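You operate a simulated robot arm through the tools that you are given. There is no shell and no other tool.

The job below is to be done with a simulated robot arm. You get a single attempt, and the scene is never put back.

Task
Lock the coins pouch in the cash drawer and take the notes pouch out onto the desk. Where these are worked on the way, their far stop is far enough and under half their travel is too little: cash drawer.

The check looks at the end state, three seconds after you hand in, the way a careful person would. Anything else that was tipped, shoved, dropped, spilled or broken makes it a failure.

Robot
A 6-joint arm with a two-finger gripper, fixed in place. Base frame: the origin is on the floor under the middle of its stand, x ahead of it, y to its left, z up. Lengths are in m, angles in degrees, forces in N, time in s.
It reaches about 1.206 m from its shoulder. Its first joint turns from -166.0 to 166.0 degrees. Payload 2.45 kg.
The tool frame sits at the grasp point between the pads (the TCP): z along the fingers, y along the line on which they close. The tips reach 0.02 m beyond it. The gripper opens to 0.14 m; its body begins 0.168 m behind the TCP.
Orientation is that of the tool frame in the base frame, as a unit quaternion [x, y, z, w]. With the fingers straight down and closing along the base's y, the tool's x points along the base's -x, its y along +y and its z along -z.

Tools
- The arm moves only by the tool play_rows. Its argument "motion" is a list of rows, each a list of 7 numbers: the turn, a rotation vector about the base's x, y, z in units of 5 degrees (1.0 is 5 degrees), then the shift along the base's x, y, z in units of 50 mm (1.0 is 50 mm), then the opening, from 0 (shut) to 1 (fully open). In form: [[ax, ay, az, tx, ty, tz, fingers], ...]. A call has 1 to 20 rows; each row shifts and turns the commanded pose from where the row before left it. A call with a number of a shift or a turn outside -1 to 1 is refused whole. Each row takes 0.2 s and may step no farther than 0.05 m and 8.6 degrees from the row before; otherwise, or with a gripper value out of range, the whole call is refused. Where a pose cannot be reached the arm comes as near as it can. A force on the tool above 40 N (or 10 N above the force at the start of the call, whichever is more), or a blocked arm, ends the call early, and 0.2 s more pass. Each finger travels about 0.045 m/s and halts on what it meets, pressing with about 33 N; the grip force reading is that of the motor and also rises with nothing between the fingers. The clock runs only during rows and for 0.2 s after the last one: add rows that do not move to give the fingers time. The reply holds the time, the measured pose of the TCP, the force on the tool along the base axes, the opening and the grip force, in the units named above and with some noise, with the torque about the TCP (base axes, N m) and any sound that the robot's microphone picked up, and new pictures: "pictures" is both (left out), scene, wrist or none.
- Cameras (640 x 400 px; columns grow to the right, rows downward): "scene" is fixed at [0.0488, 0.5011, 1.3311]; the picture's right is [-0.66, -0.75, 0.00], its down [-0.34, 0.30, -0.89] and it looks along [0.67, -0.59, -0.46] (base axes); focal length 358 px, centre (320, 200). "wrist" rides on the gripper at [0.078, 0.011, -0.209] in the tool frame; the picture's right is [-0.14, 0.99, 0.00], its down [-0.92, -0.13, -0.37] and it looks along [-0.37, -0.05, 0.93] (tool axes); focal length 280 px, centre (320, 200). There is no depth. A picture from a camera that has moved, and an enlarged one, comes with that camera's place and axes in the base frame and with its lens.
- enlarge(camera, box): a new picture of the part [left, top, right, bottom] of that camera's present view, enlarged. It takes no simulated time.
- finish_job(): hands the job in; it is judged then, once.

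Nothing tells you positions but the pictures and the camera data. Unless the task says otherwise, let go and move clear before handing in.

The tools are called as a command line: name --pt "numbers of a row" for each row, then --argument value for the rest, lists and objects as JSON in quotes. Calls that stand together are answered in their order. play_rows: Moves the arm, as the interface text tells. Its arguments: {"type":"object","properties":{"motion":{"type":"array","items":{"type":"array","items":{"type":"number"}}},"pictures":{"type":"string","enum":["both","scene","wrist","none"]}},"required":["motion"]} The other tools are called the same way: enlarge (camera, box) takes an enlarged picture of a part of a camera's view; finish_job () hands the job in.

At the start:

```text
time_s: 0.0
tool_pos: [0.5043, -0.1537, 1.126]
tcp_rot: [0.0, 1.0, 0.0, 0.0]
ft_force: [-0.1, -0.8, -0.5]
wrist_torque: [0.0, 0.0, -0.01]
gripper_width: 0.1399
grasp_force: 0.1
```

scene: 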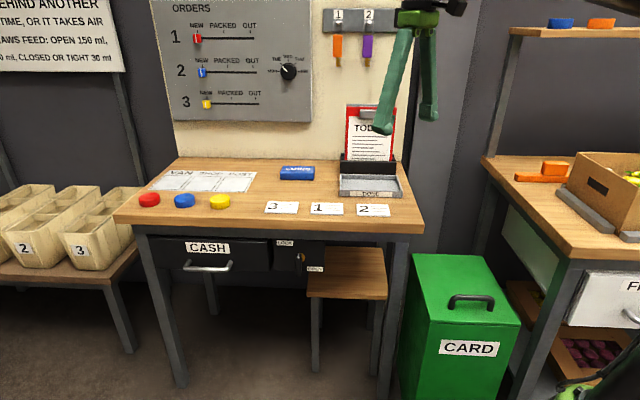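
wrist: 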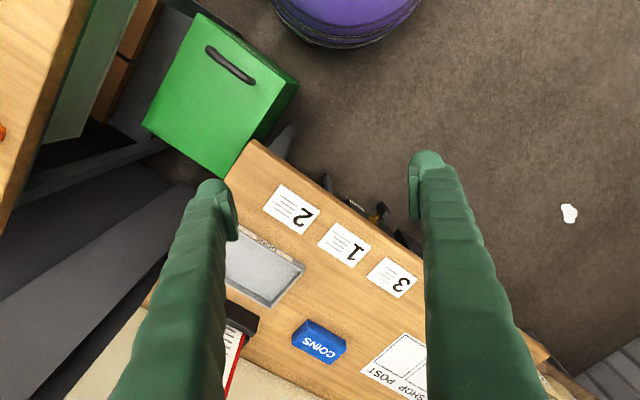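

I see a desk with a blue COINS pouch on top, a CASH drawer with a handle and a lock/key panel beside it. I'll look closer before moving.

enlarge --camera "scene" --box '[160, 220, 340, 332]'

enlarge --camera "scene" --box '[240, 140, 430, 260]'

enlarge --camera "scene" --box '[150, 0, 330, 112]'

enlarge --camera "wrist" --box '[220, 140, 440, 380]'

enlarge --camera "scene" --box '[0, 0, 160, 100]'

enlarge --camera "scene" --box '[300, 0, 460, 100]'

```text
3.56 times, centred on (250, 276) of scene
camera zoom: at [0.0488, 0.5011, 1.3311], right [-0.66, -0.75, 0.0], down [-0.34, 0.3, -0.89], along [0.67, -0.59, -0.46], focal length 1273 px, centre (569, -70)
```

zoom: 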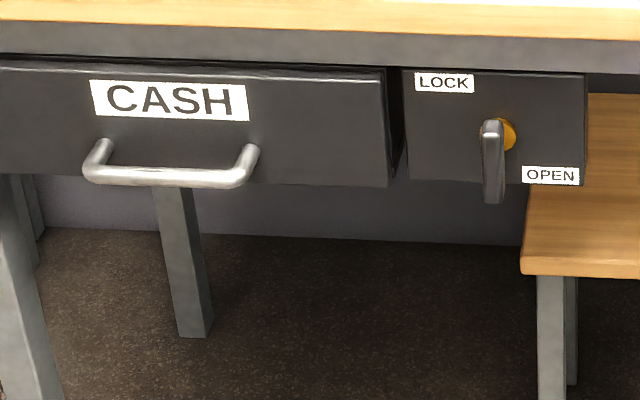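

```text
3.33 times, centred on (335, 200) of scene
camera zoom: at [0.0488, 0.5011, 1.3311], right [-0.66, -0.75, 0.0], down [-0.34, 0.3, -0.89], along [0.67, -0.59, -0.46], focal length 1194 px, centre (270, 200)
```

zoom: 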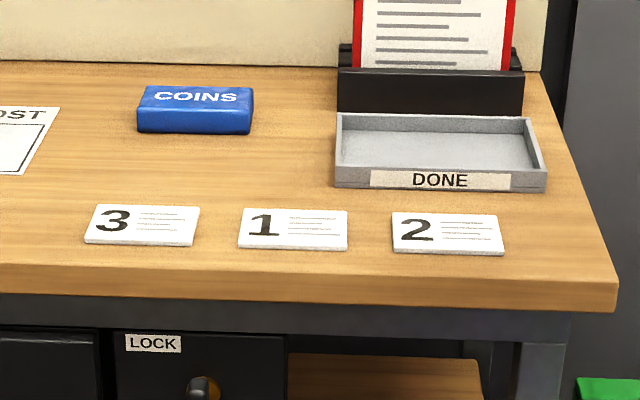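

```text
3.56 times, centred on (240, 56) of scene
camera zoom: at [0.0488, 0.5011, 1.3311], right [-0.66, -0.75, 0.0], down [-0.34, 0.3, -0.89], along [0.67, -0.59, -0.46], focal length 1273 px, centre (604, 712)
```

zoom: 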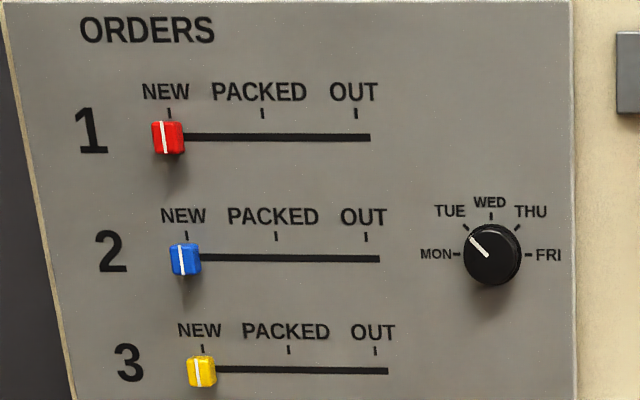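

```text
1.67 times, centred on (330, 260) of wrist
camera zoom: at [0.4251, -0.1427, 1.3357], right [0.14, 0.99, 0.0], down [0.92, -0.13, 0.37], along [0.37, -0.05, -0.93], focal length 467 px, centre (303, 100)
```

zoom: 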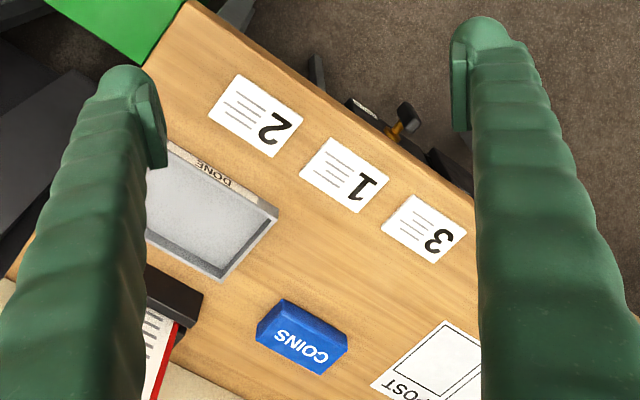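

```text
4.00 times, centred on (80, 50) of scene
camera zoom: at [0.0488, 0.5011, 1.3311], right [-0.66, -0.75, 0.0], down [-0.34, 0.3, -0.89], along [0.67, -0.59, -0.46], focal length 1432 px, centre (1280, 800)
```

zoom: 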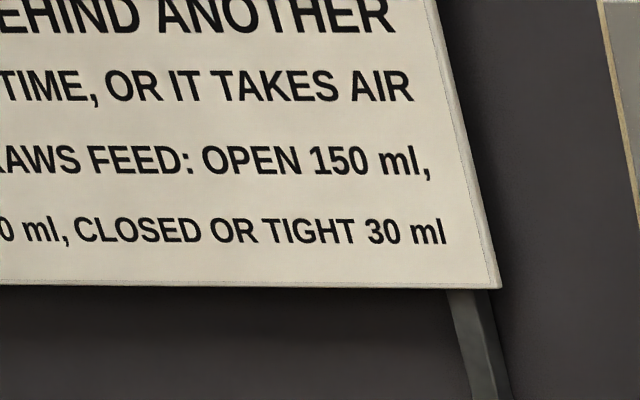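

```text
4.00 times, centred on (380, 50) of scene
camera zoom: at [0.0488, 0.5011, 1.3311], right [-0.66, -0.75, 0.0], down [-0.34, 0.3, -0.89], along [0.67, -0.59, -0.46], focal length 1432 px, centre (80, 800)
```

zoom: 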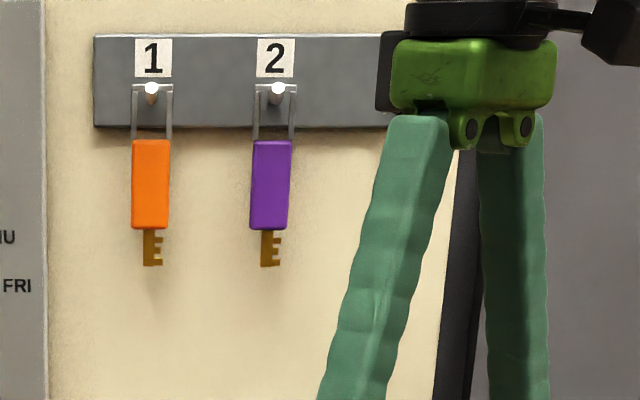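

The desk runs at about 45 degrees to the base axes, its front faces the robot, and its top is near z = 0.815. I'll look closer at the lock lever before planning.

enlarge --camera "scene" --box '[270, 232, 334, 272]'

enlarge --camera "wrist" --box '[310, 160, 438, 240]'

enlarge --camera "scene" --box '[100, 150, 260, 250]'

```text
10.00 times, centred on (302, 252) of scene
camera zoom: at [0.0488, 0.5011, 1.3311], right [-0.66, -0.75, 0.0], down [-0.34, 0.3, -0.89], along [0.67, -0.59, -0.46], focal length 3581 px, centre (500, -320)
```

zoom: 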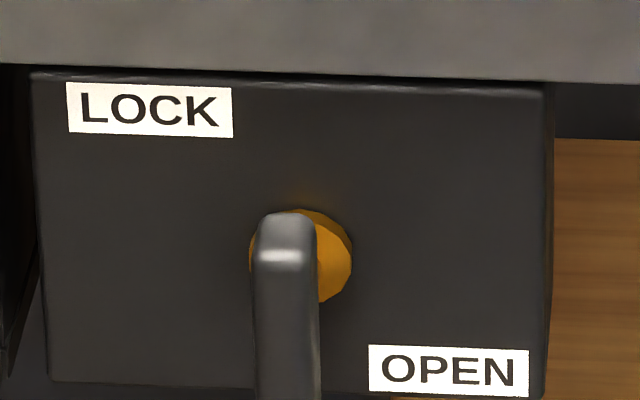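

```text
5.00 times, centred on (374, 200) of wrist
camera zoom: at [0.4251, -0.1427, 1.3357], right [0.14, 0.99, 0.0], down [0.92, -0.13, 0.37], along [0.37, -0.05, -0.93], focal length 1402 px, centre (50, 200)
```

zoom: 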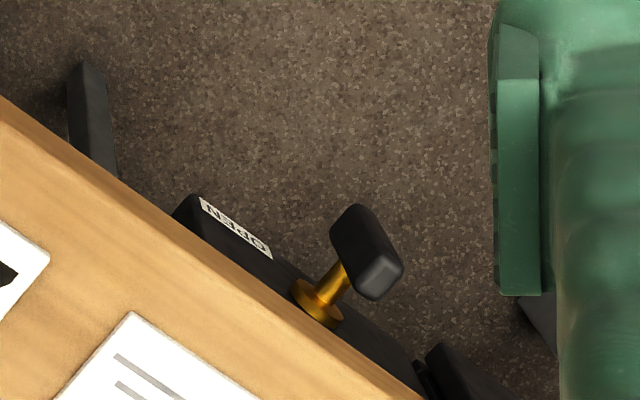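

```text
4.00 times, centred on (180, 200) of scene
camera zoom: at [0.0488, 0.5011, 1.3311], right [-0.66, -0.75, 0.0], down [-0.34, 0.3, -0.89], along [0.67, -0.59, -0.46], focal length 1432 px, centre (880, 200)
```

zoom: 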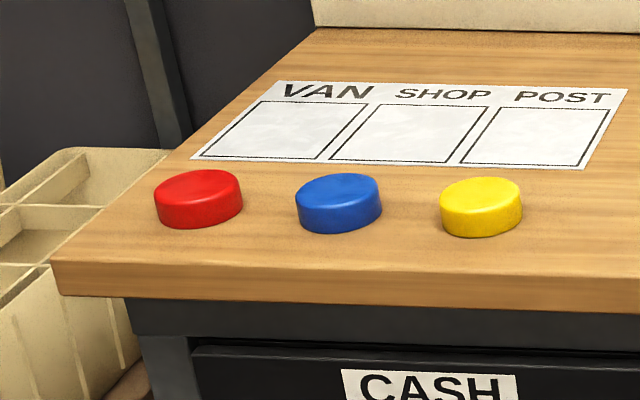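

The lock handle is a T-bar on a brass stem near (0.73, -0.02, 0.67). The drawer handle is near (0.93, 0.18, 0.645). I'll swing back from the desk, turn the gripper to point at the drawer front, and use the wrist camera to look.

play_rows --pt "0 0 -1 0.16 0.55 -0.65 0.7" --pt "0 0 -1 0.16 0.55 -0.65 0.7" --pt "0 0 -1 0.16 0.55 -0.65 0.7" --pt "0 0 -1 0.16 0.55 -0.65 0.7" --pt "0 0 -1 0.16 0.55 -0.65 0.7" --pt "0 0 -1 0.16 0.55 -0.65 0.7" --pt "0 0 -1 0.16 0.55 -0.65 0.7" --pt "0 0 -1 0.16 0.55 -0.65 0.7" --pt "0 0 -1 0.16 0.55 -0.65 0.7" --pt "-0.979 -0.979 0 0.045 0.15 -0.205 0.7" --pt "-0.979 -0.979 0 0.045 0.15 -0.205 0.7" --pt "-0.979 -0.979 0 0.045 0.15 -0.205 0.7" --pt "-0.979 -0.979 0 0.045 0.15 -0.205 0.7" --pt "-0.979 -0.979 0 0.045 0.15 -0.205 0.7" --pt "-0.979 -0.979 0 0.045 0.15 -0.205 0.7" --pt "-0.979 -0.979 0 0.045 0.15 -0.205 0.7" --pt "-0.979 -0.979 0 0.045 0.15 -0.205 0.7" --pt "-0.979 -0.979 0 0.045 0.15 -0.205 0.7" --pt "-0.979 -0.979 0 0.045 0.15 -0.205 0.7" --pictures "both"

```text
time_s: 4.0
tool_pos: [0.5973, 0.169, 0.7297]
tcp_rot: [0.315, 0.76, -0.218, 0.525]
ft_force: [-0.5, 0.0, -0.5]
wrist_torque: [-0.01, 0.01, 0.03]
gripper_width: 0.0979
grasp_force: 0.1
camera wrist: at [0.4469, 0.3343, 0.7332], right [0.73, 0.67, 0.13], down [-0.1, -0.08, 0.99], along [0.67, -0.74, 0.01], focal length 280 px, centre (320, 200)
```

scene: 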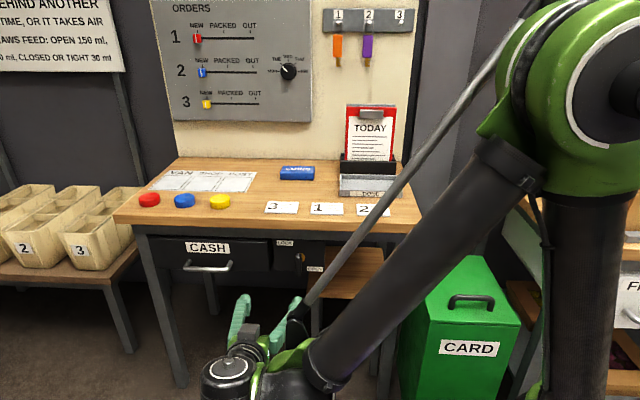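
wrist: 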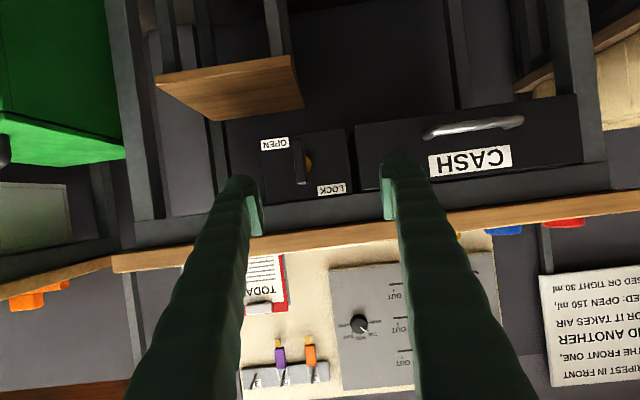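

The wrist camera now sees the drawer front, upside down. I'll zoom in on the lock bar and the handle.

enlarge --camera "wrist" --box '[240, 110, 384, 200]'

enlarge --camera "wrist" --box '[340, 80, 612, 250]'

enlarge --camera "wrist" --box '[530, 260, 640, 390]'

```text
4.44 times, centred on (312, 155) of wrist
camera zoom: at [0.4469, 0.3343, 0.7332], right [0.73, 0.67, 0.13], down [-0.1, -0.08, 0.99], along [0.67, -0.74, 0.01], focal length 1246 px, centre (356, 400)
```

zoom: 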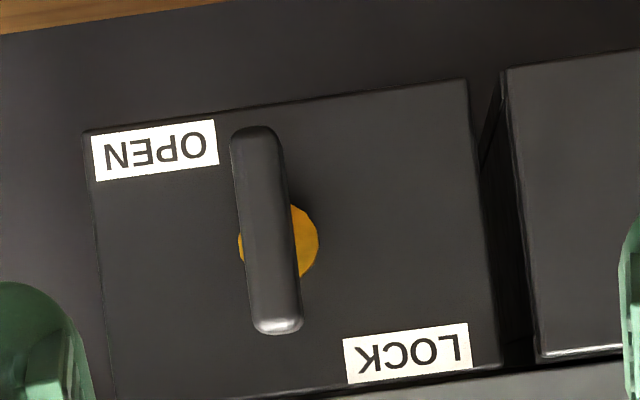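

```text
2.35 times, centred on (476, 165) of wrist
camera zoom: at [0.4469, 0.3343, 0.7332], right [0.73, 0.67, 0.13], down [-0.1, -0.08, 0.99], along [0.67, -0.74, 0.01], focal length 660 px, centre (-47, 282)
```

zoom: 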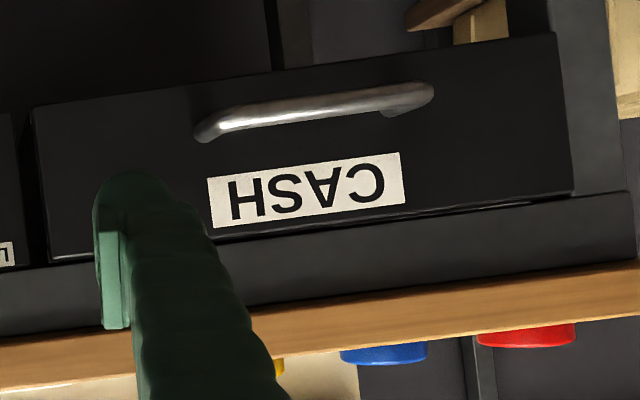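

```text
3.08 times, centred on (585, 325) of wrist
camera zoom: at [0.4469, 0.3343, 0.7332], right [0.73, 0.67, 0.13], down [-0.1, -0.08, 0.99], along [0.67, -0.74, 0.01], focal length 863 px, centre (-495, -185)
```

zoom: 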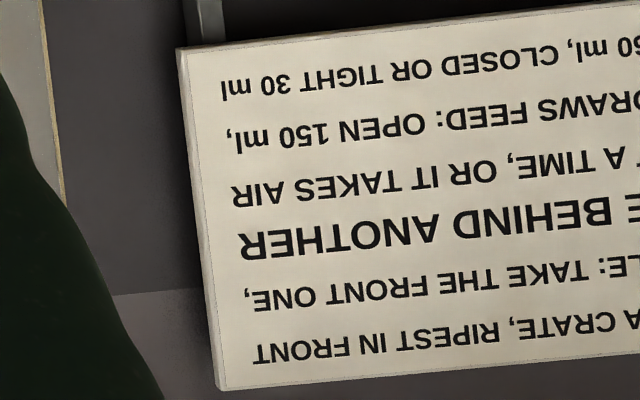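

The T-bar stands vertical and is centred on its stem, so the labels alone don't show whether it is locked. The drawer handle is at u≈0.78 along the desk, near z = 0.656, so I'll test with a gentle pull. First I'll line up in front of it with the fingers closing vertically.

play_rows --pt "-0.981 -0.981 0 0.314 0.107 -0.092 0.6" --pt "-0.981 -0.981 0 0.314 0.107 -0.092 0.6" --pt "-0.981 -0.981 0 0.314 0.107 -0.092 0.6" --pt "0.979 -0.979 0 0.314 0.107 -0.092 0.6" --pt "0.979 -0.979 0 0.314 0.107 -0.092 0.6" --pt "0.979 -0.979 0 0.314 0.107 -0.092 0.6" --pt "0.979 -0.979 0 0.314 0.107 -0.092 0.6" --pt "0.979 -0.979 0 0.314 0.107 -0.092 0.6" --pt "0.979 -0.979 0 0.314 0.107 -0.092 0.6" --pt "0.979 -0.979 0 0.314 0.107 -0.092 0.6" --pt "0.979 -0.979 0 0.314 0.107 -0.092 0.6" --pt "0.979 -0.979 0 0.314 0.107 -0.092 0.6" --pt "0.979 -0.979 0 0.314 0.107 -0.092 0.6" --pt "0.979 -0.979 0 0.314 0.107 -0.092 0.6" --pt "0.979 -0.979 0 0.314 0.107 -0.092 0.6" --pt "0.979 -0.979 0 0.314 0.107 -0.092 0.6" --pictures "both"

```text
time_s: 7.4
tool_pos: [0.8495, 0.2523, 0.6563]
tcp_rot: [0.639, 0.315, 0.226, 0.664]
ft_force: [0.3, -0.3, -0.8]
wrist_torque: [0.01, 0.0, -0.02]
gripper_width: 0.0841
grasp_force: 0.2
out of reach, approached as far as the arm can: row 16
camera wrist: at [0.7574, 0.4567, 0.6623], right [0.0, -0.02, 1.0], down [-0.92, -0.4, 0.0], along [0.4, -0.92, -0.02], focal length 280 px, centre (320, 200)
```

scene: 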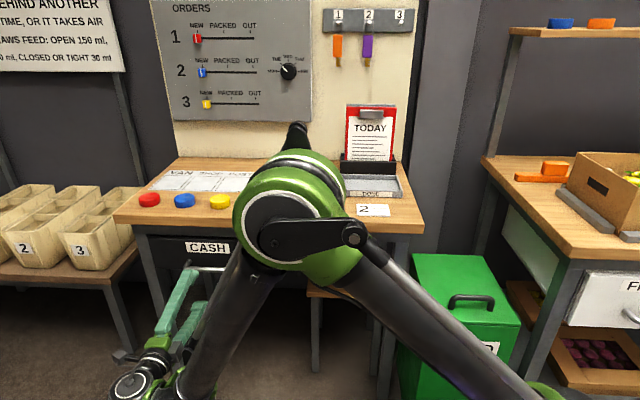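
wrist: 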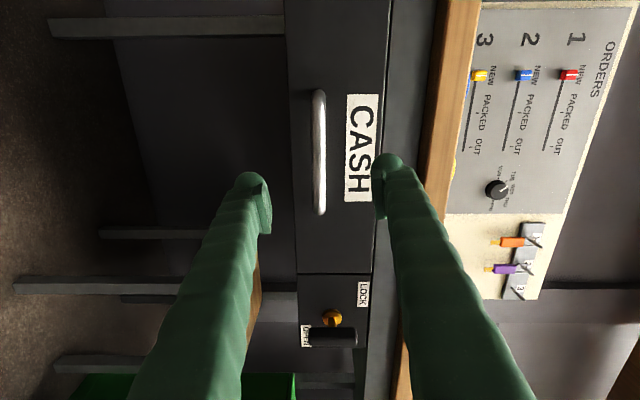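

I'm lined up with the handle, though the wrist reached its roll limit about 7° short, which is fine for gripping. I'll move forward onto the handle bar.

play_rows --pt "-0.979 0.979 0 0.1 0.1 0 0.6" --pt "0 0 0 0.3 -0.3 0 0.6" --pt "0 0 0 0.3 -0.3 0 0.6" --pt "0 0 0 0.3 -0.3 0 0.6" --pt "0 0 0 0.2 -0.2 0 0.6" --pictures "both"

```text
time_s: 8.6
tool_pos: [0.907, 0.2038, 0.6577]
tcp_rot: [0.618, 0.353, 0.184, 0.678]
ft_force: [0.1, 0.5, -0.7]
wrist_torque: [-0.01, 0.02, -0.02]
gripper_width: 0.0841
grasp_force: 0.2
camera wrist: at [0.8162, 0.4075, 0.6526], right [0.09, 0.07, 0.99], down [-0.91, -0.39, 0.11], along [0.4, -0.92, 0.03], focal length 280 px, centre (320, 200)
```

scene: 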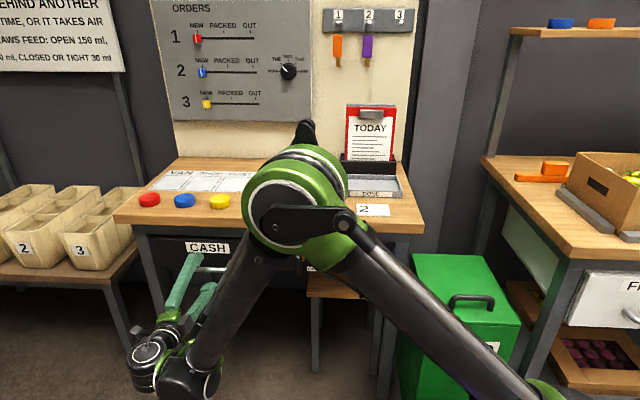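
wrist: 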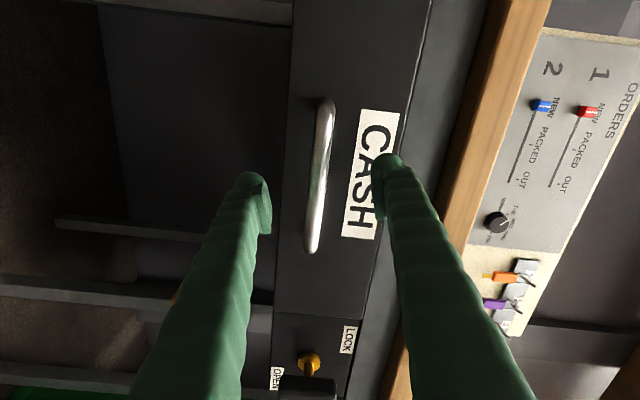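

The handle bar is centred between the fingers. I'll go in 15 mm more and close on it.

play_rows --pt "0 0 0 0.21 -0.21 0 0.6" --pt "0 0 0 0 0 0 0" --pt "0 0 0 0 0 0 0" --pt "0 0 0 0 0 0 0" --pt "0 0 0 0 0 0 0" --pt "0 0 0 0 0 0 0" --pt "0 0 0 0 0 0 0" --pictures "both"

```text
time_s: 10.1
tool_pos: [0.9184, 0.1912, 0.6543]
tcp_rot: [0.621, 0.352, 0.184, 0.676]
ft_force: [-1.2, -1.1, -12.9]
wrist_torque: [0.9, -0.74, 0.33]
gripper_width: 0.0214
grasp_force: 42.3
stopped in row 7: the force on the tool passed its limit at 42 N (the readings are from after the stop); the commanded pose is now the measured one
camera wrist: at [0.827, 0.3958, 0.6512], right [0.09, 0.07, 0.99], down [-0.91, -0.39, 0.11], along [0.4, -0.92, 0.02], focal length 280 px, centre (320, 200)
```

scene: 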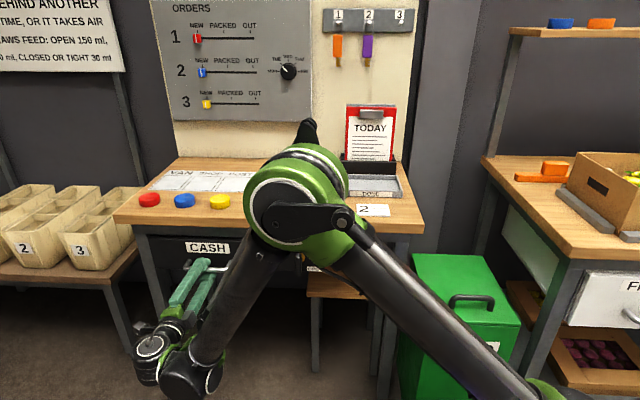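
wrist: 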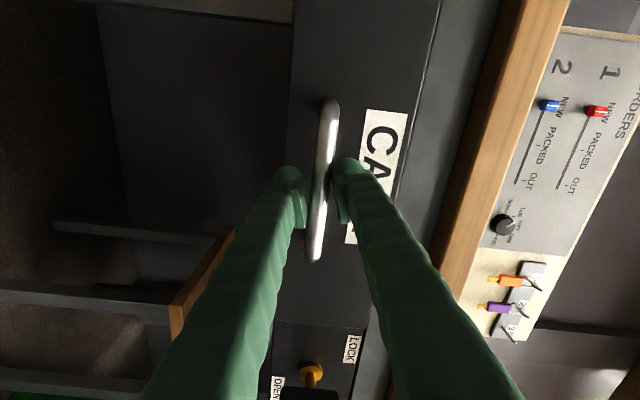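

The call stopped on a small off-centre load, and the bar sits slightly below the tool centre. I'll drop about 3 mm and keep closing.

play_rows --pt "0 0 0 0 0 -0.06 0" --pt "0 0 0 0 0 0 0" --pt "0 0 0 0 0 0 0" --pictures "wrist"

enlarge --camera "wrist" --box '[240, 90, 400, 270]'

```text
time_s: 10.9
tool_pos: [0.9183, 0.1932, 0.6537]
tcp_rot: [0.619, 0.351, 0.186, 0.677]
ft_force: [3.7, 1.3, 25.0]
wrist_torque: [0.89, -1.18, -0.27]
gripper_width: 0.0212
grasp_force: 44.6
camera wrist: at [0.8264, 0.3961, 0.6502], right [0.09, 0.07, 0.99], down [-0.91, -0.39, 0.11], along [0.4, -0.92, 0.03], focal length 280 px, centre (320, 200)
```

wrist: 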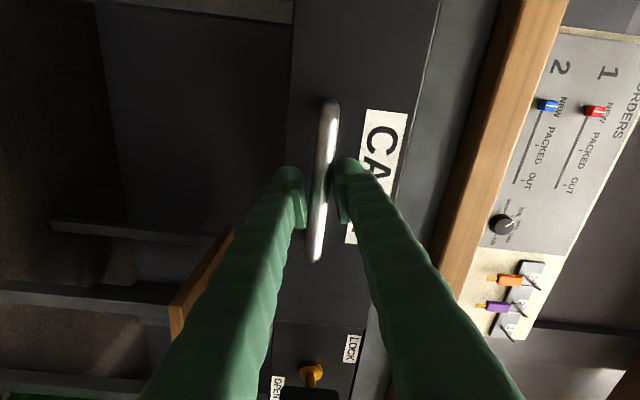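

```text
2.22 times, centred on (320, 180) of wrist
camera zoom: at [0.8264, 0.3961, 0.6502], right [0.09, 0.07, 0.99], down [-0.91, -0.39, 0.11], along [0.4, -0.92, 0.03], focal length 623 px, centre (320, 244)
```

zoom: 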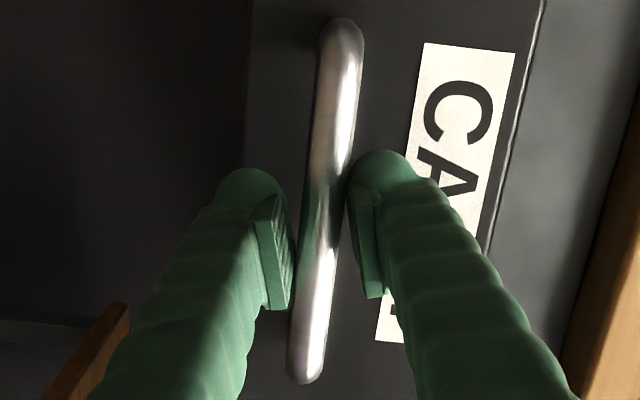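

The bar is held, but with a vertical preload and about 14° of roll error. I'll roll a little to square up and relieve the load before pulling.

play_rows --pt "0.35 -0.35 0 0 0 0.04 0" --pt "0.35 -0.35 0 0 0 0 0" --pt "0 0 0 0 0 0 0" --pictures "none"

```text
time_s: 11.7
tool_pos: [0.9186, 0.1914, 0.6541]
tcp_rot: [0.635, 0.325, 0.215, 0.667]
ft_force: [1.2, 3.5, 2.3]
wrist_torque: [0.89, -0.88, 0.04]
gripper_width: 0.0187
grasp_force: 43.3
```

The grip is good at 19 mm wide and the forces are low. Now a gentle pull test.

play_rows --pt "0 0 0 -0.1 0.1 0 0" --pt "0 0 0 -0.1 0.1 0 0" --pt "0 0 0 -0.1 0.1 0 0" --pictures "wrist"

```text
time_s: 12.2
tool_pos: [0.9162, 0.193, 0.6537]
tcp_rot: [0.635, 0.324, 0.214, 0.668]
ft_force: [22.7, -19.8, -1.1]
wrist_torque: [0.85, -0.83, -0.03]
gripper_width: 0.0185
grasp_force: 43.8
stopped in row 2: the force on the tool passed its limit at 44 N (the readings are from after the stop); the commanded pose is now the measured one
camera wrist: at [0.8247, 0.3987, 0.6577], right [0.03, 0.01, 1.0], down [-0.92, -0.39, 0.03], along [0.39, -0.92, -0.01], focal length 280 px, centre (320, 200)
```

wrist: 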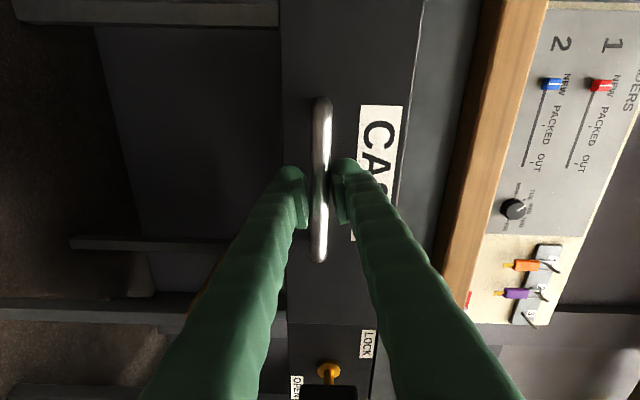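

The drawer barely gave (about 3 mm) and the force hit its limit, so it is locked and the vertical T-bar means LOCK. I'll release the handle and back off.

play_rows --pt "0 0 0 0.03 -0.03 0 0.6" --pt "0 0 0 0 0 0 0.6" --pt "0 0 0 0 0 0 0.6" --pt "0 0 0 0 0 0 0.6" --pt "0 0 0 0 0 0 0.6" --pt "0 0 0 -0.4 0.4 0 0.6" --pt "0 0 0 -0.5 0.5 0 0.6" --pt "0 0 0 -0.6 0.6 0 0.6" --pt "0 0 0 -0.6 0.6 0 0.6" --pictures "none"

```text
time_s: 14.2
tool_pos: [0.812, 0.2987, 0.6545]
tcp_rot: [0.634, 0.325, 0.214, 0.668]
ft_force: [-0.2, -0.5, -0.5]
wrist_torque: [0.05, -0.04, -0.02]
gripper_width: 0.0837
grasp_force: 0.0
```

Next I'll roll the gripper about 260° the other way, which has more wrist range, while sliding over in front of the lock T-bar.

play_rows --pt "-0.996 0.996 0 -0.1066 -0.1066 0.0095 0.5" --pt "-0.996 0.996 0 -0.1066 -0.1066 0.0095 0.5" --pt "-0.996 0.996 0 -0.1066 -0.1066 0.0095 0.5" --pt "-0.996 0.996 0 -0.1066 -0.1066 0.0095 0.5" --pt "-0.996 0.996 0 -0.1066 -0.1066 0.0095 0.5" --pt "-0.996 0.996 0 -0.1066 -0.1066 0.0095 0.5" --pt "-0.996 0.996 0 -0.1066 -0.1066 0.0095 0.5" --pt "-0.996 0.996 0 -0.1066 -0.1066 0.0095 0.5" --pt "-0.996 0.996 0 -0.1066 -0.1066 0.0095 0.5" --pt "-0.996 0.996 0 -0.1066 -0.1066 0.0095 0.5" --pt "-0.996 0.996 0 -0.1066 -0.1066 0.0095 0.5" --pt "-0.996 0.996 0 -0.1066 -0.1066 0.0095 0.5" --pt "-0.996 0.996 0 -0.1066 -0.1066 0.0095 0.5" --pt "-0.996 0.996 0 -0.1066 -0.1066 0.0095 0.5" --pt "-0.996 0.996 0 -0.1066 -0.1066 0.0095 0.5" --pt "-0.996 0.996 0 -0.1066 -0.1066 0.0095 0.5" --pt "-0.996 0.996 0 -0.1066 -0.1066 0.0095 0.5" --pt "-0.996 0.996 0 -0.1066 -0.1066 0.0095 0.5" --pt "-0.996 0.996 0 -0.1066 -0.1066 0.0095 0.5" --pt "-0.996 0.996 0 -0.1066 -0.1066 0.0095 0.5" --pictures "wrist"

```text
time_s: 18.4
tool_pos: [0.7046, 0.194, 0.6634]
tcp_rot: [-0.091, 0.697, -0.568, 0.429]
ft_force: [-0.8, -0.4, -0.1]
wrist_torque: [-0.03, 0.03, -0.03]
gripper_width: 0.0699
grasp_force: 0.0
camera wrist: at [0.5148, 0.2994, 0.6155], right [0.44, 0.42, -0.79], down [0.26, 0.78, 0.56], along [0.86, -0.46, 0.24], focal length 280 px, centre (320, 200)
```

wrist: 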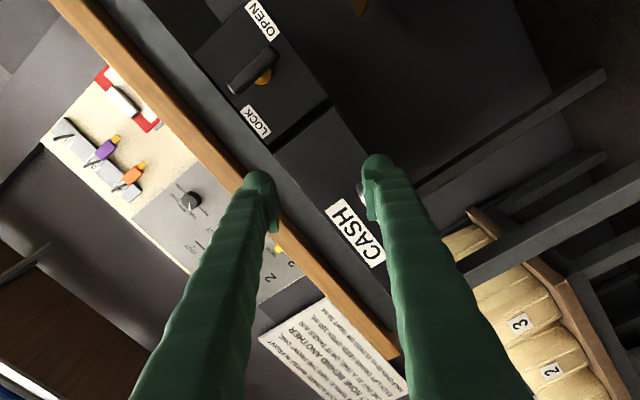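

play_rows --pt "-0.996 0.996 0 -0.1066 -0.1066 0.0095 0.5" --pt "-0.996 0.996 0 -0.1066 -0.1066 0.0095 0.5" --pt "-0.996 0.996 0 -0.1066 -0.1066 0.0095 0.5" --pt "-0.996 0.996 0 -0.1066 -0.1066 0.0095 0.5" --pt "-0.996 0.996 0 -0.1066 -0.1066 0.0095 0.5" --pt "-0.996 0.996 0 -0.1066 -0.1066 0.0095 0.5" --pt "-0.996 0.996 0 -0.1066 -0.1066 0.0095 0.5" --pt "-0.996 0.996 0 -0.1066 -0.1066 0.0095 0.5" --pt "-0.996 0.996 0 -0.1066 -0.1066 0.0095 0.5" --pt "-0.996 0.996 0 -0.1066 -0.1066 0.0095 0.5" --pt "-0.996 0.996 0 -0.1066 -0.1066 0.0095 0.5" --pt "-0.996 0.996 0 -0.1066 -0.1066 0.0095 0.5" --pt "-0.996 0.996 0 -0.1066 -0.1066 0.0095 0.5" --pt "-0.996 0.996 0 -0.1066 -0.1066 0.0095 0.5" --pt "-0.996 0.996 0 -0.1066 -0.1066 0.0095 0.5" --pt "-0.996 0.996 0 -0.1066 -0.1066 0.0095 0.5" --pt "-0.996 0.996 0 -0.1066 -0.1066 0.0095 0.5" --pictures "both"

```text
time_s: 22.0
tool_pos: [0.641, 0.1264, 0.7204]
tcp_rot: [0.656, -0.265, 0.655, 0.265]
ft_force: [-0.8, -1.0, 0.4]
wrist_torque: [0.02, -0.01, 0.0]
gripper_width: 0.07
grasp_force: 0.0
out of reach, approached as far as the arm can: row 3, 4, 5, 6, 7, 8, 9, 10, 11, 12, 13, 14, 15, 16, 17
camera wrist: at [0.4832, 0.2655, 0.8017], right [-0.69, -0.71, -0.14], down [-0.18, 0.35, -0.92], along [0.7, -0.61, -0.37], focal length 280 px, centre (320, 200)
```

scene: 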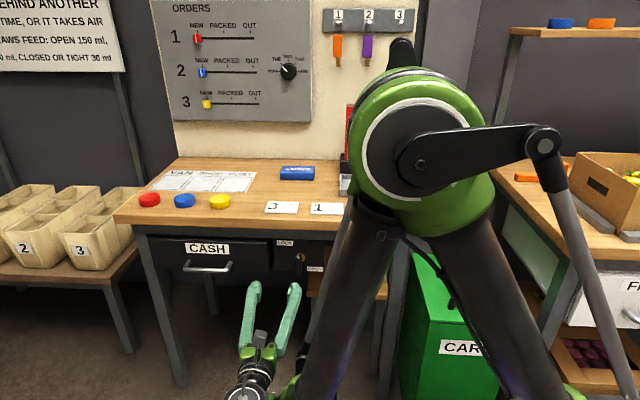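
wrist: 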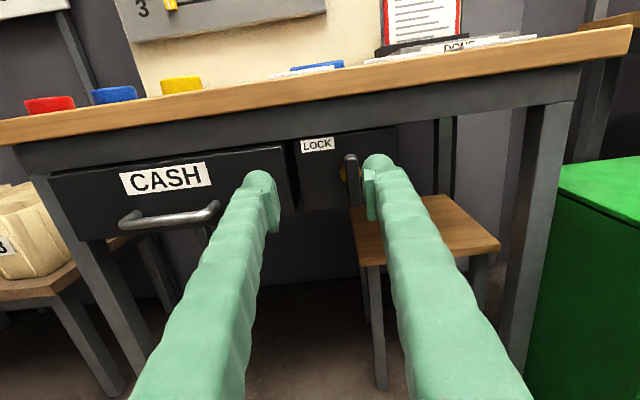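

The gripper is now camera-up and facing the lock. The close-in pose was at the edge of reach, so I'll move forward a little and check where the arm settles.

play_rows --pt "0 0 0 0.4 -0.4 0 0.5" --pt "0 0 0 0.4 -0.4 0 0.5" --pt "0 0 0 0 0 0 0.5" --pictures "wrist"

```text
time_s: 22.8
tool_pos: [0.6804, 0.0876, 0.7211]
tcp_rot: [0.655, -0.265, 0.656, 0.265]
ft_force: [0.0, -0.8, 0.9]
wrist_torque: [-0.01, -0.03, 0.01]
gripper_width: 0.0699
grasp_force: 0.1
camera wrist: at [0.5228, 0.2256, 0.8009], right [-0.69, -0.71, -0.14], down [-0.17, 0.35, -0.92], along [0.7, -0.61, -0.36], focal length 280 px, centre (320, 200)
```

wrist: 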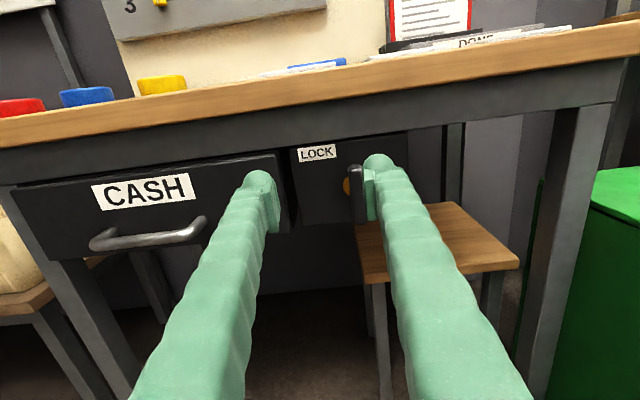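

The commanded pose was reset to the measured one. I'll shift sideways and down to line up with the T-bar at u≈0.507, z≈0.672.

play_rows --pt "0 0 0 -0.08 -0.27 -0.33 0.5" --pt "0 0 0 -0.08 -0.27 -0.33 0.5" --pt "0 0 0 -0.08 -0.27 -0.33 0.5" --pt "0 0 0 0 0 0 0.5" --pictures "both"

```text
time_s: 23.8
tool_pos: [0.6921, 0.0676, 0.7196]
tcp_rot: [0.655, -0.266, 0.655, 0.265]
ft_force: [-0.1, 1.4, 0.2]
wrist_torque: [0.01, -0.01, -0.02]
gripper_width: 0.0699
grasp_force: 0.0
out of reach, approached as far as the arm can: row 1, 2, 3
camera wrist: at [0.5334, 0.2055, 0.7999], right [-0.69, -0.71, -0.14], down [-0.18, 0.35, -0.92], along [0.7, -0.61, -0.37], focal length 280 px, centre (320, 200)
```

scene: 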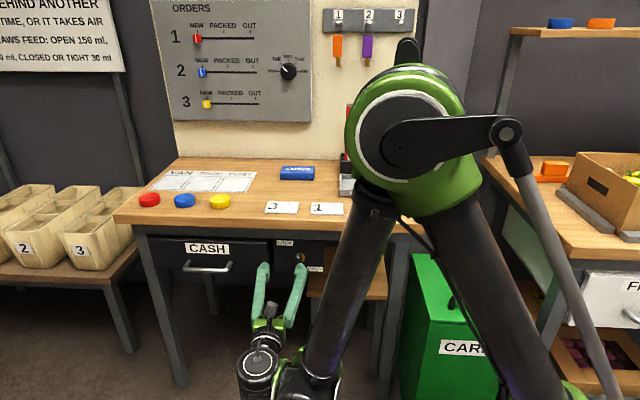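
wrist: 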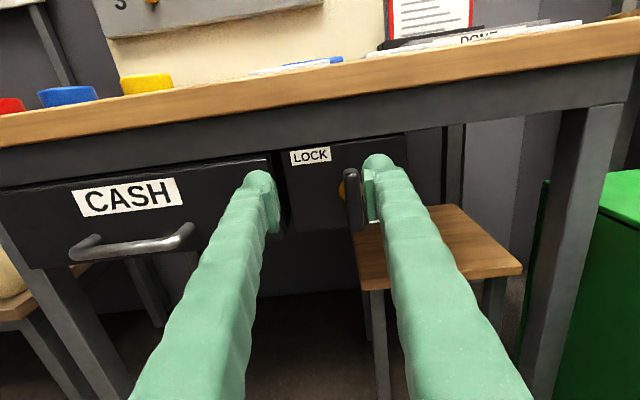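

Reach limits keep the tool a little high and left this close in. I'll try the same alignment farther forward, stopping just short of the T-bar.

play_rows --pt "0 0 0 0.25 -0.25 0 0.5" --pt "0 0 0 0.25 -0.25 0 0.5" --pt "0 0 0 -0.2 -0.2 0 0.5" --pt "0 0 0 -0.2 -0.2 0 0.5" --pt "0 0 0 0 0 -0.3 0.5" --pt "0 0 0 0 0 0 0.5" --pictures "wrist"

```text
time_s: 25.2
tool_pos: [0.7061, 0.0265, 0.7246]
tcp_rot: [0.656, -0.266, 0.655, 0.265]
ft_force: [0.3, 0.5, 0.0]
wrist_torque: [-0.02, 0.03, 0.01]
gripper_width: 0.0699
grasp_force: 0.1
out of reach, approached as far as the arm can: row 4, 5
camera wrist: at [0.548, 0.1654, 0.8046], right [-0.69, -0.71, -0.14], down [-0.18, 0.35, -0.92], along [0.7, -0.61, -0.37], focal length 280 px, centre (320, 200)
```

wrist: 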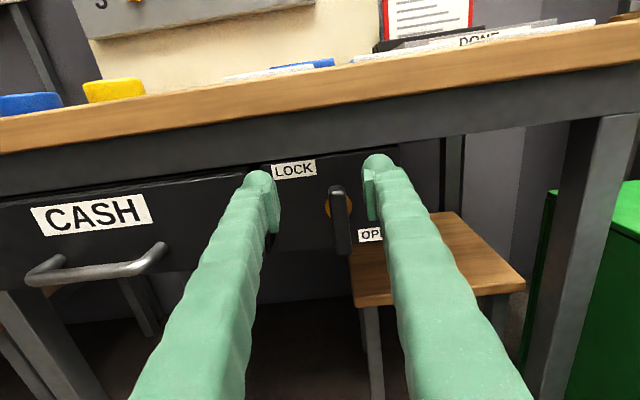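

The z limit moves with the wrist posture, so I'll look at the arm's configuration in the scene view.

enlarge --camera "scene" --box '[200, 240, 456, 400]'

enlarge --camera "scene" --box '[320, 30, 640, 400]'

```text
2.50 times, centred on (328, 320) of scene
camera zoom: at [0.0488, 0.5011, 1.3311], right [-0.66, -0.75, 0.0], down [-0.34, 0.3, -0.89], along [0.67, -0.59, -0.46], focal length 895 px, centre (300, -100)
```

zoom: 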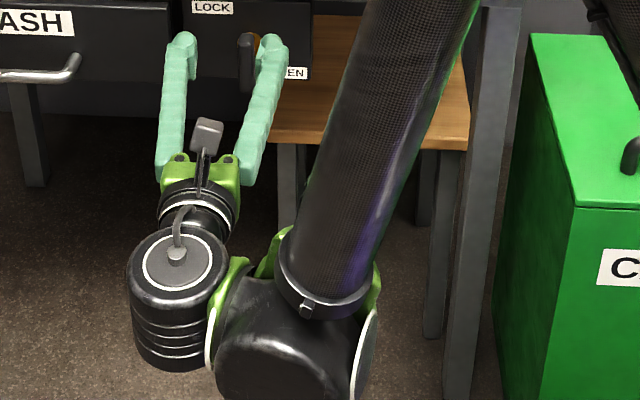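

```text
1.08 times, centred on (480, 215) of scene (not enlarged: the box is as wide or as high as the picture)
camera zoom: at [0.0488, 0.5011, 1.3311], right [-0.66, -0.75, 0.0], down [-0.34, 0.3, -0.89], along [0.67, -0.59, -0.46], focal length 387 px, centre (147, 184)
```

zoom: 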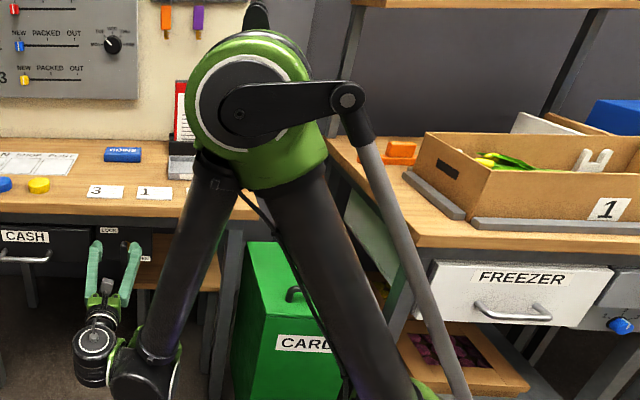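

The elbow looks fully folded, so horizontal poses this close in are marginal. I'll pitch the gripper 45° down, which lifts the wrist, close the fingers, and push the T-bar's top end sideways with the closed tips.

play_rows --pt "0.909 0.909 0 0.04 0.121 0.057 0" --pt "0.909 0.909 0 0.04 0.121 0.057 0" --pt "0.909 0.909 0 0.04 0.121 0.057 0" --pt "0.909 0.909 0 0.04 0.121 0.057 0" --pt "0.909 0.909 0 0.04 0.121 0.057 0" --pt "0.909 0.909 0 0.04 0.121 0.057 0" --pt "0.909 0.909 0 0.04 0.121 0.057 0" --pictures "both"

```text
time_s: 26.8
tool_pos: [0.7189, 0.069, 0.7448]
tcp_rot: [0.854, -0.351, 0.357, 0.14]
ft_force: [0.6, -0.7, 0.8]
wrist_torque: [0.0, -0.01, 0.01]
gripper_width: 0.0001
grasp_force: 29.5
camera wrist: at [0.6437, 0.1253, 0.9488], right [-0.76, -0.64, -0.11], down [-0.56, 0.73, -0.39], along [0.33, -0.23, -0.91], focal length 280 px, centre (320, 200)
```

scene: 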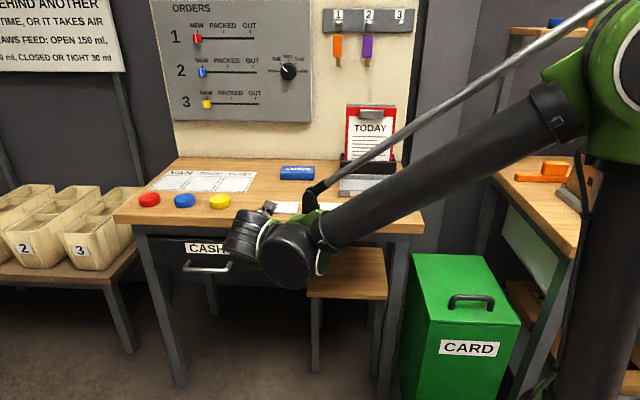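
wrist: 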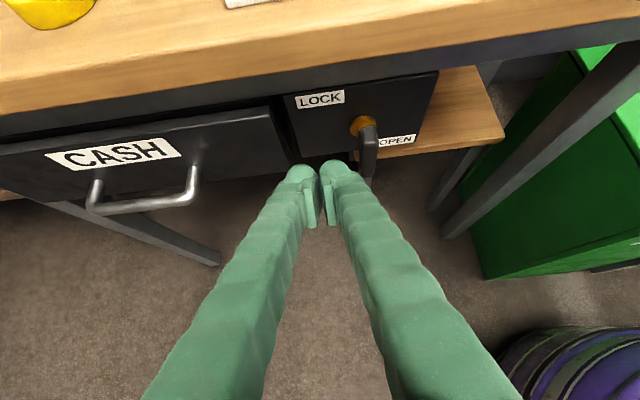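

All within reach now, with a clear view of the lock. I'll zoom in to measure the T-bar.

enlarge --camera "wrist" --box '[270, 70, 430, 200]'

```text
3.08 times, centred on (350, 135) of wrist
camera zoom: at [0.6437, 0.1253, 0.9488], right [-0.76, -0.64, -0.11], down [-0.56, 0.73, -0.39], along [0.33, -0.23, -0.91], focal length 863 px, centre (228, 400)
```

zoom: 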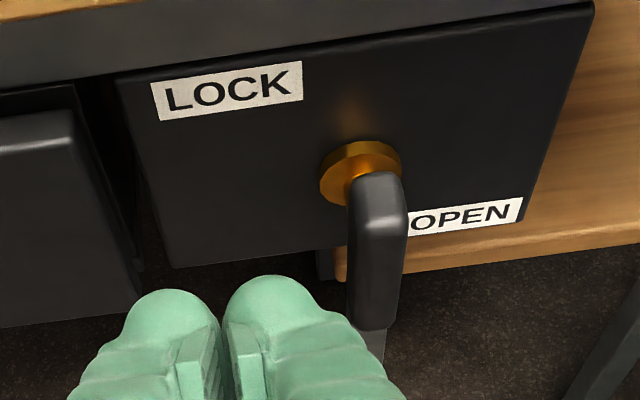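

The T-bar top is confirmed at u≈0.507, v≈0.538. I'll bring the closed tips in to the left of its top end and push right (clockwise) a little at a time.

play_rows --pt "0 0 0 0.294 -0.294 -0.213 0" --pt "0 0 0 0.294 -0.294 -0.213 0" --pt "0 0 0 0.294 -0.294 -0.213 0" --pt "0 0 0 -0.1414 -0.1414 0 0" --pt "0 0 0 -0.1414 -0.1414 0 0" --pt "0 0 0 -0.1414 -0.1414 0 0" --pictures "both"

```text
time_s: 28.2
tool_pos: [0.7433, 0.0036, 0.712]
tcp_rot: [0.854, -0.35, 0.358, 0.139]
ft_force: [0.6, 0.9, -0.8]
wrist_torque: [0.0, 0.03, -0.02]
gripper_width: 0.0
grasp_force: 28.9
camera wrist: at [0.666, 0.0597, 0.9169], right [-0.76, -0.64, -0.11], down [-0.56, 0.73, -0.39], along [0.33, -0.24, -0.91], focal length 280 px, centre (320, 200)
```

scene: 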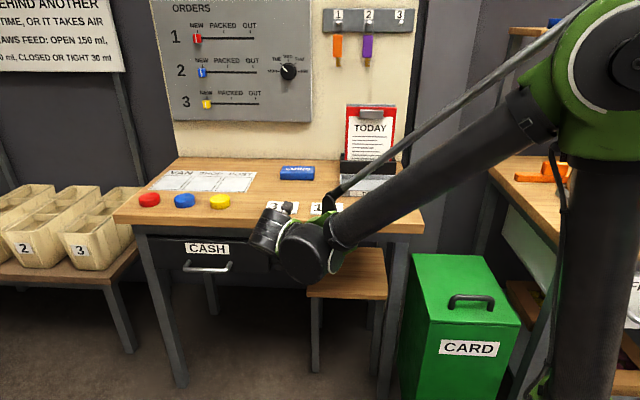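
wrist: 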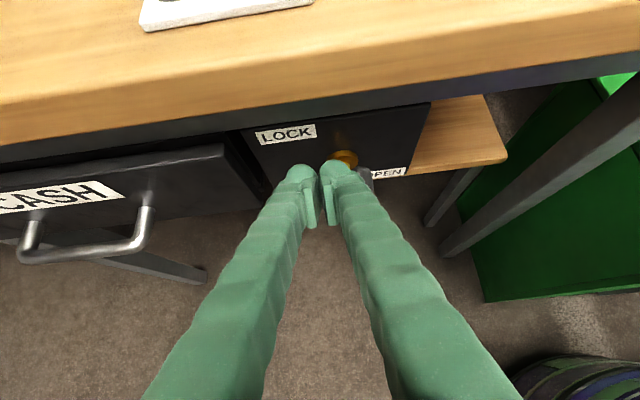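

enlarge --camera "wrist" --box '[260, 100, 420, 230]'

```text
3.08 times, centred on (340, 165) of wrist
camera zoom: at [0.666, 0.0597, 0.9169], right [-0.76, -0.64, -0.11], down [-0.56, 0.73, -0.39], along [0.33, -0.24, -0.91], focal length 863 px, centre (258, 308)
```

zoom: 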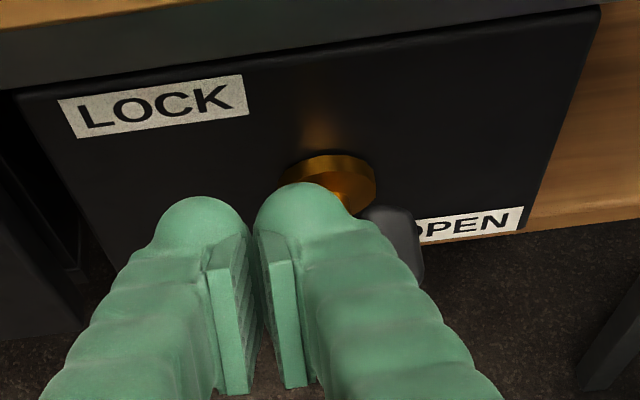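

The bar's top end has swung right with almost no resistance, so it turns clockwise freely. I'll keep pushing right and then down.

play_rows --pt "0 0 0 -0.1414 -0.1414 0 0" --pt "0 0 0 -0.1414 -0.1414 0 0" --pt "0 0 0 -0.1414 -0.1414 0 0" --pictures "wrist"

enlarge --camera "wrist" --box '[260, 100, 420, 230]'

```text
time_s: 29.0
tool_pos: [0.7211, -0.017, 0.7115]
tcp_rot: [0.854, -0.352, 0.358, 0.14]
ft_force: [-0.6, 0.9, 1.8]
wrist_torque: [0.03, 0.03, 0.03]
gripper_width: 0.0
grasp_force: 29.3
camera wrist: at [0.6446, 0.0391, 0.9165], right [-0.76, -0.64, -0.11], down [-0.56, 0.73, -0.39], along [0.33, -0.24, -0.91], focal length 280 px, centre (320, 200)
```

wrist: 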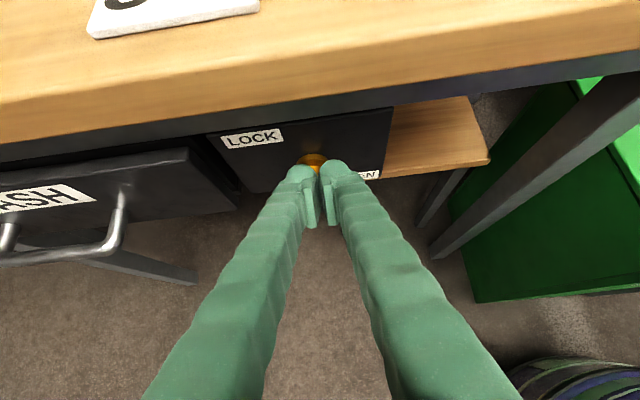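

```text
3.08 times, centred on (340, 165) of wrist
camera zoom: at [0.6446, 0.0391, 0.9165], right [-0.76, -0.64, -0.11], down [-0.56, 0.73, -0.39], along [0.33, -0.24, -0.91], focal length 863 px, centre (258, 308)
```

zoom: 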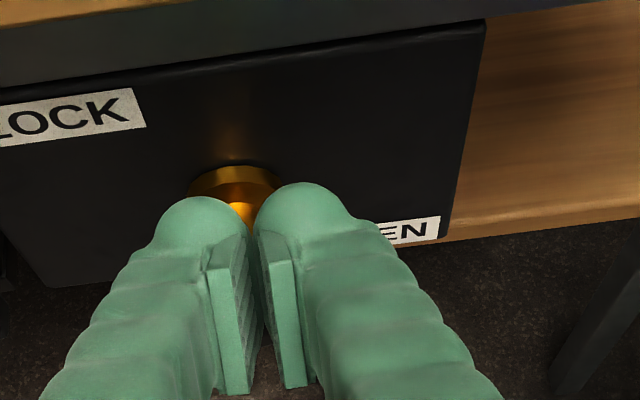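

The bar is now hidden beneath the fingertips, rotated most of the way. I'll press down gently to bring it to horizontal.

play_rows --pt "0 0 0 0 0 -0.08 0" --pt "0 0 0 0 0 -0.08 0" --pt "0 0 0 0 0 -0.06 0" --pictures "none"

```text
time_s: 29.7
tool_pos: [0.7201, -0.017, 0.7044]
tcp_rot: [0.854, -0.349, 0.36, 0.139]
ft_force: [-12.7, 3.7, 24.7]
wrist_torque: [-0.05, 0.37, 0.05]
gripper_width: 0.006
grasp_force: 30.1
stopped in row 3: the force on the tool passed its limit at 46 N (the readings are from after the stop); the commanded pose is now the measured one
```

The force limit tripped. I'll lift off and look at where the bar stands.

play_rows --pt "0 0 0 0 0 0.2 0" --pt "0 0 0 -0.3 0.3 0.5 0" --pt "0 0 0 -0.4 0.4 0.3 0" --pt "0 0 0 -0.4 0.4 0 0" --pictures "both"

enlarge --camera "wrist" --box '[240, 70, 400, 200]'

enlarge --camera "scene" --box '[240, 220, 368, 300]'

```text
time_s: 30.7
tool_pos: [0.6659, 0.0374, 0.7537]
tcp_rot: [0.853, -0.351, 0.359, 0.141]
ft_force: [0.7, -0.1, -0.7]
wrist_torque: [0.02, -0.01, 0.0]
gripper_width: 0.0
grasp_force: 29.5
camera wrist: at [0.5896, 0.0948, 0.9578], right [-0.76, -0.64, -0.11], down [-0.56, 0.73, -0.39], along [0.33, -0.24, -0.91], focal length 280 px, centre (320, 200)
```

scene: 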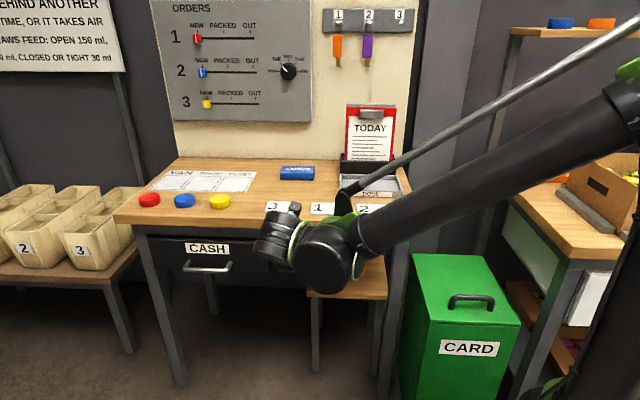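
wrist: 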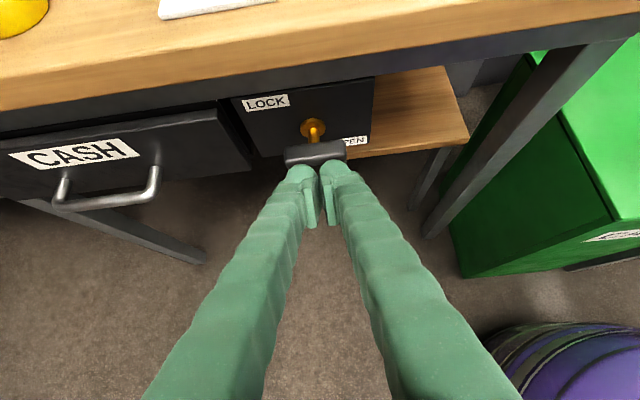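

```text
3.08 times, centred on (320, 135) of wrist
camera zoom: at [0.5896, 0.0948, 0.9578], right [-0.76, -0.64, -0.11], down [-0.56, 0.73, -0.39], along [0.33, -0.24, -0.91], focal length 863 px, centre (320, 400)
```

zoom: 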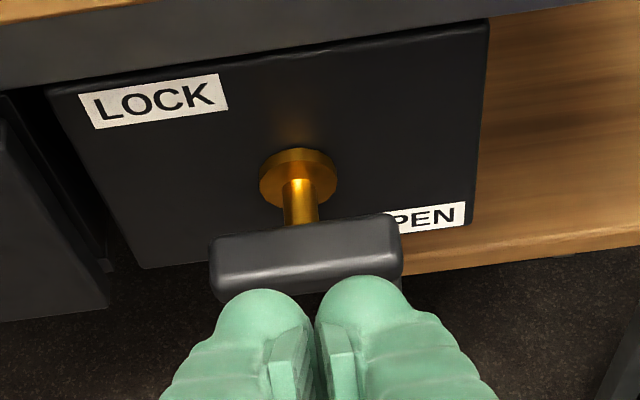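

```text
5.00 times, centred on (304, 260) of scene
camera zoom: at [0.0488, 0.5011, 1.3311], right [-0.66, -0.75, 0.0], down [-0.34, 0.3, -0.89], along [0.67, -0.59, -0.46], focal length 1790 px, centre (400, -100)
```

zoom: 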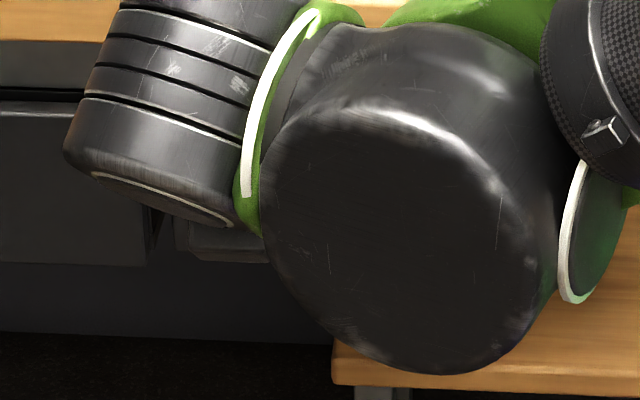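

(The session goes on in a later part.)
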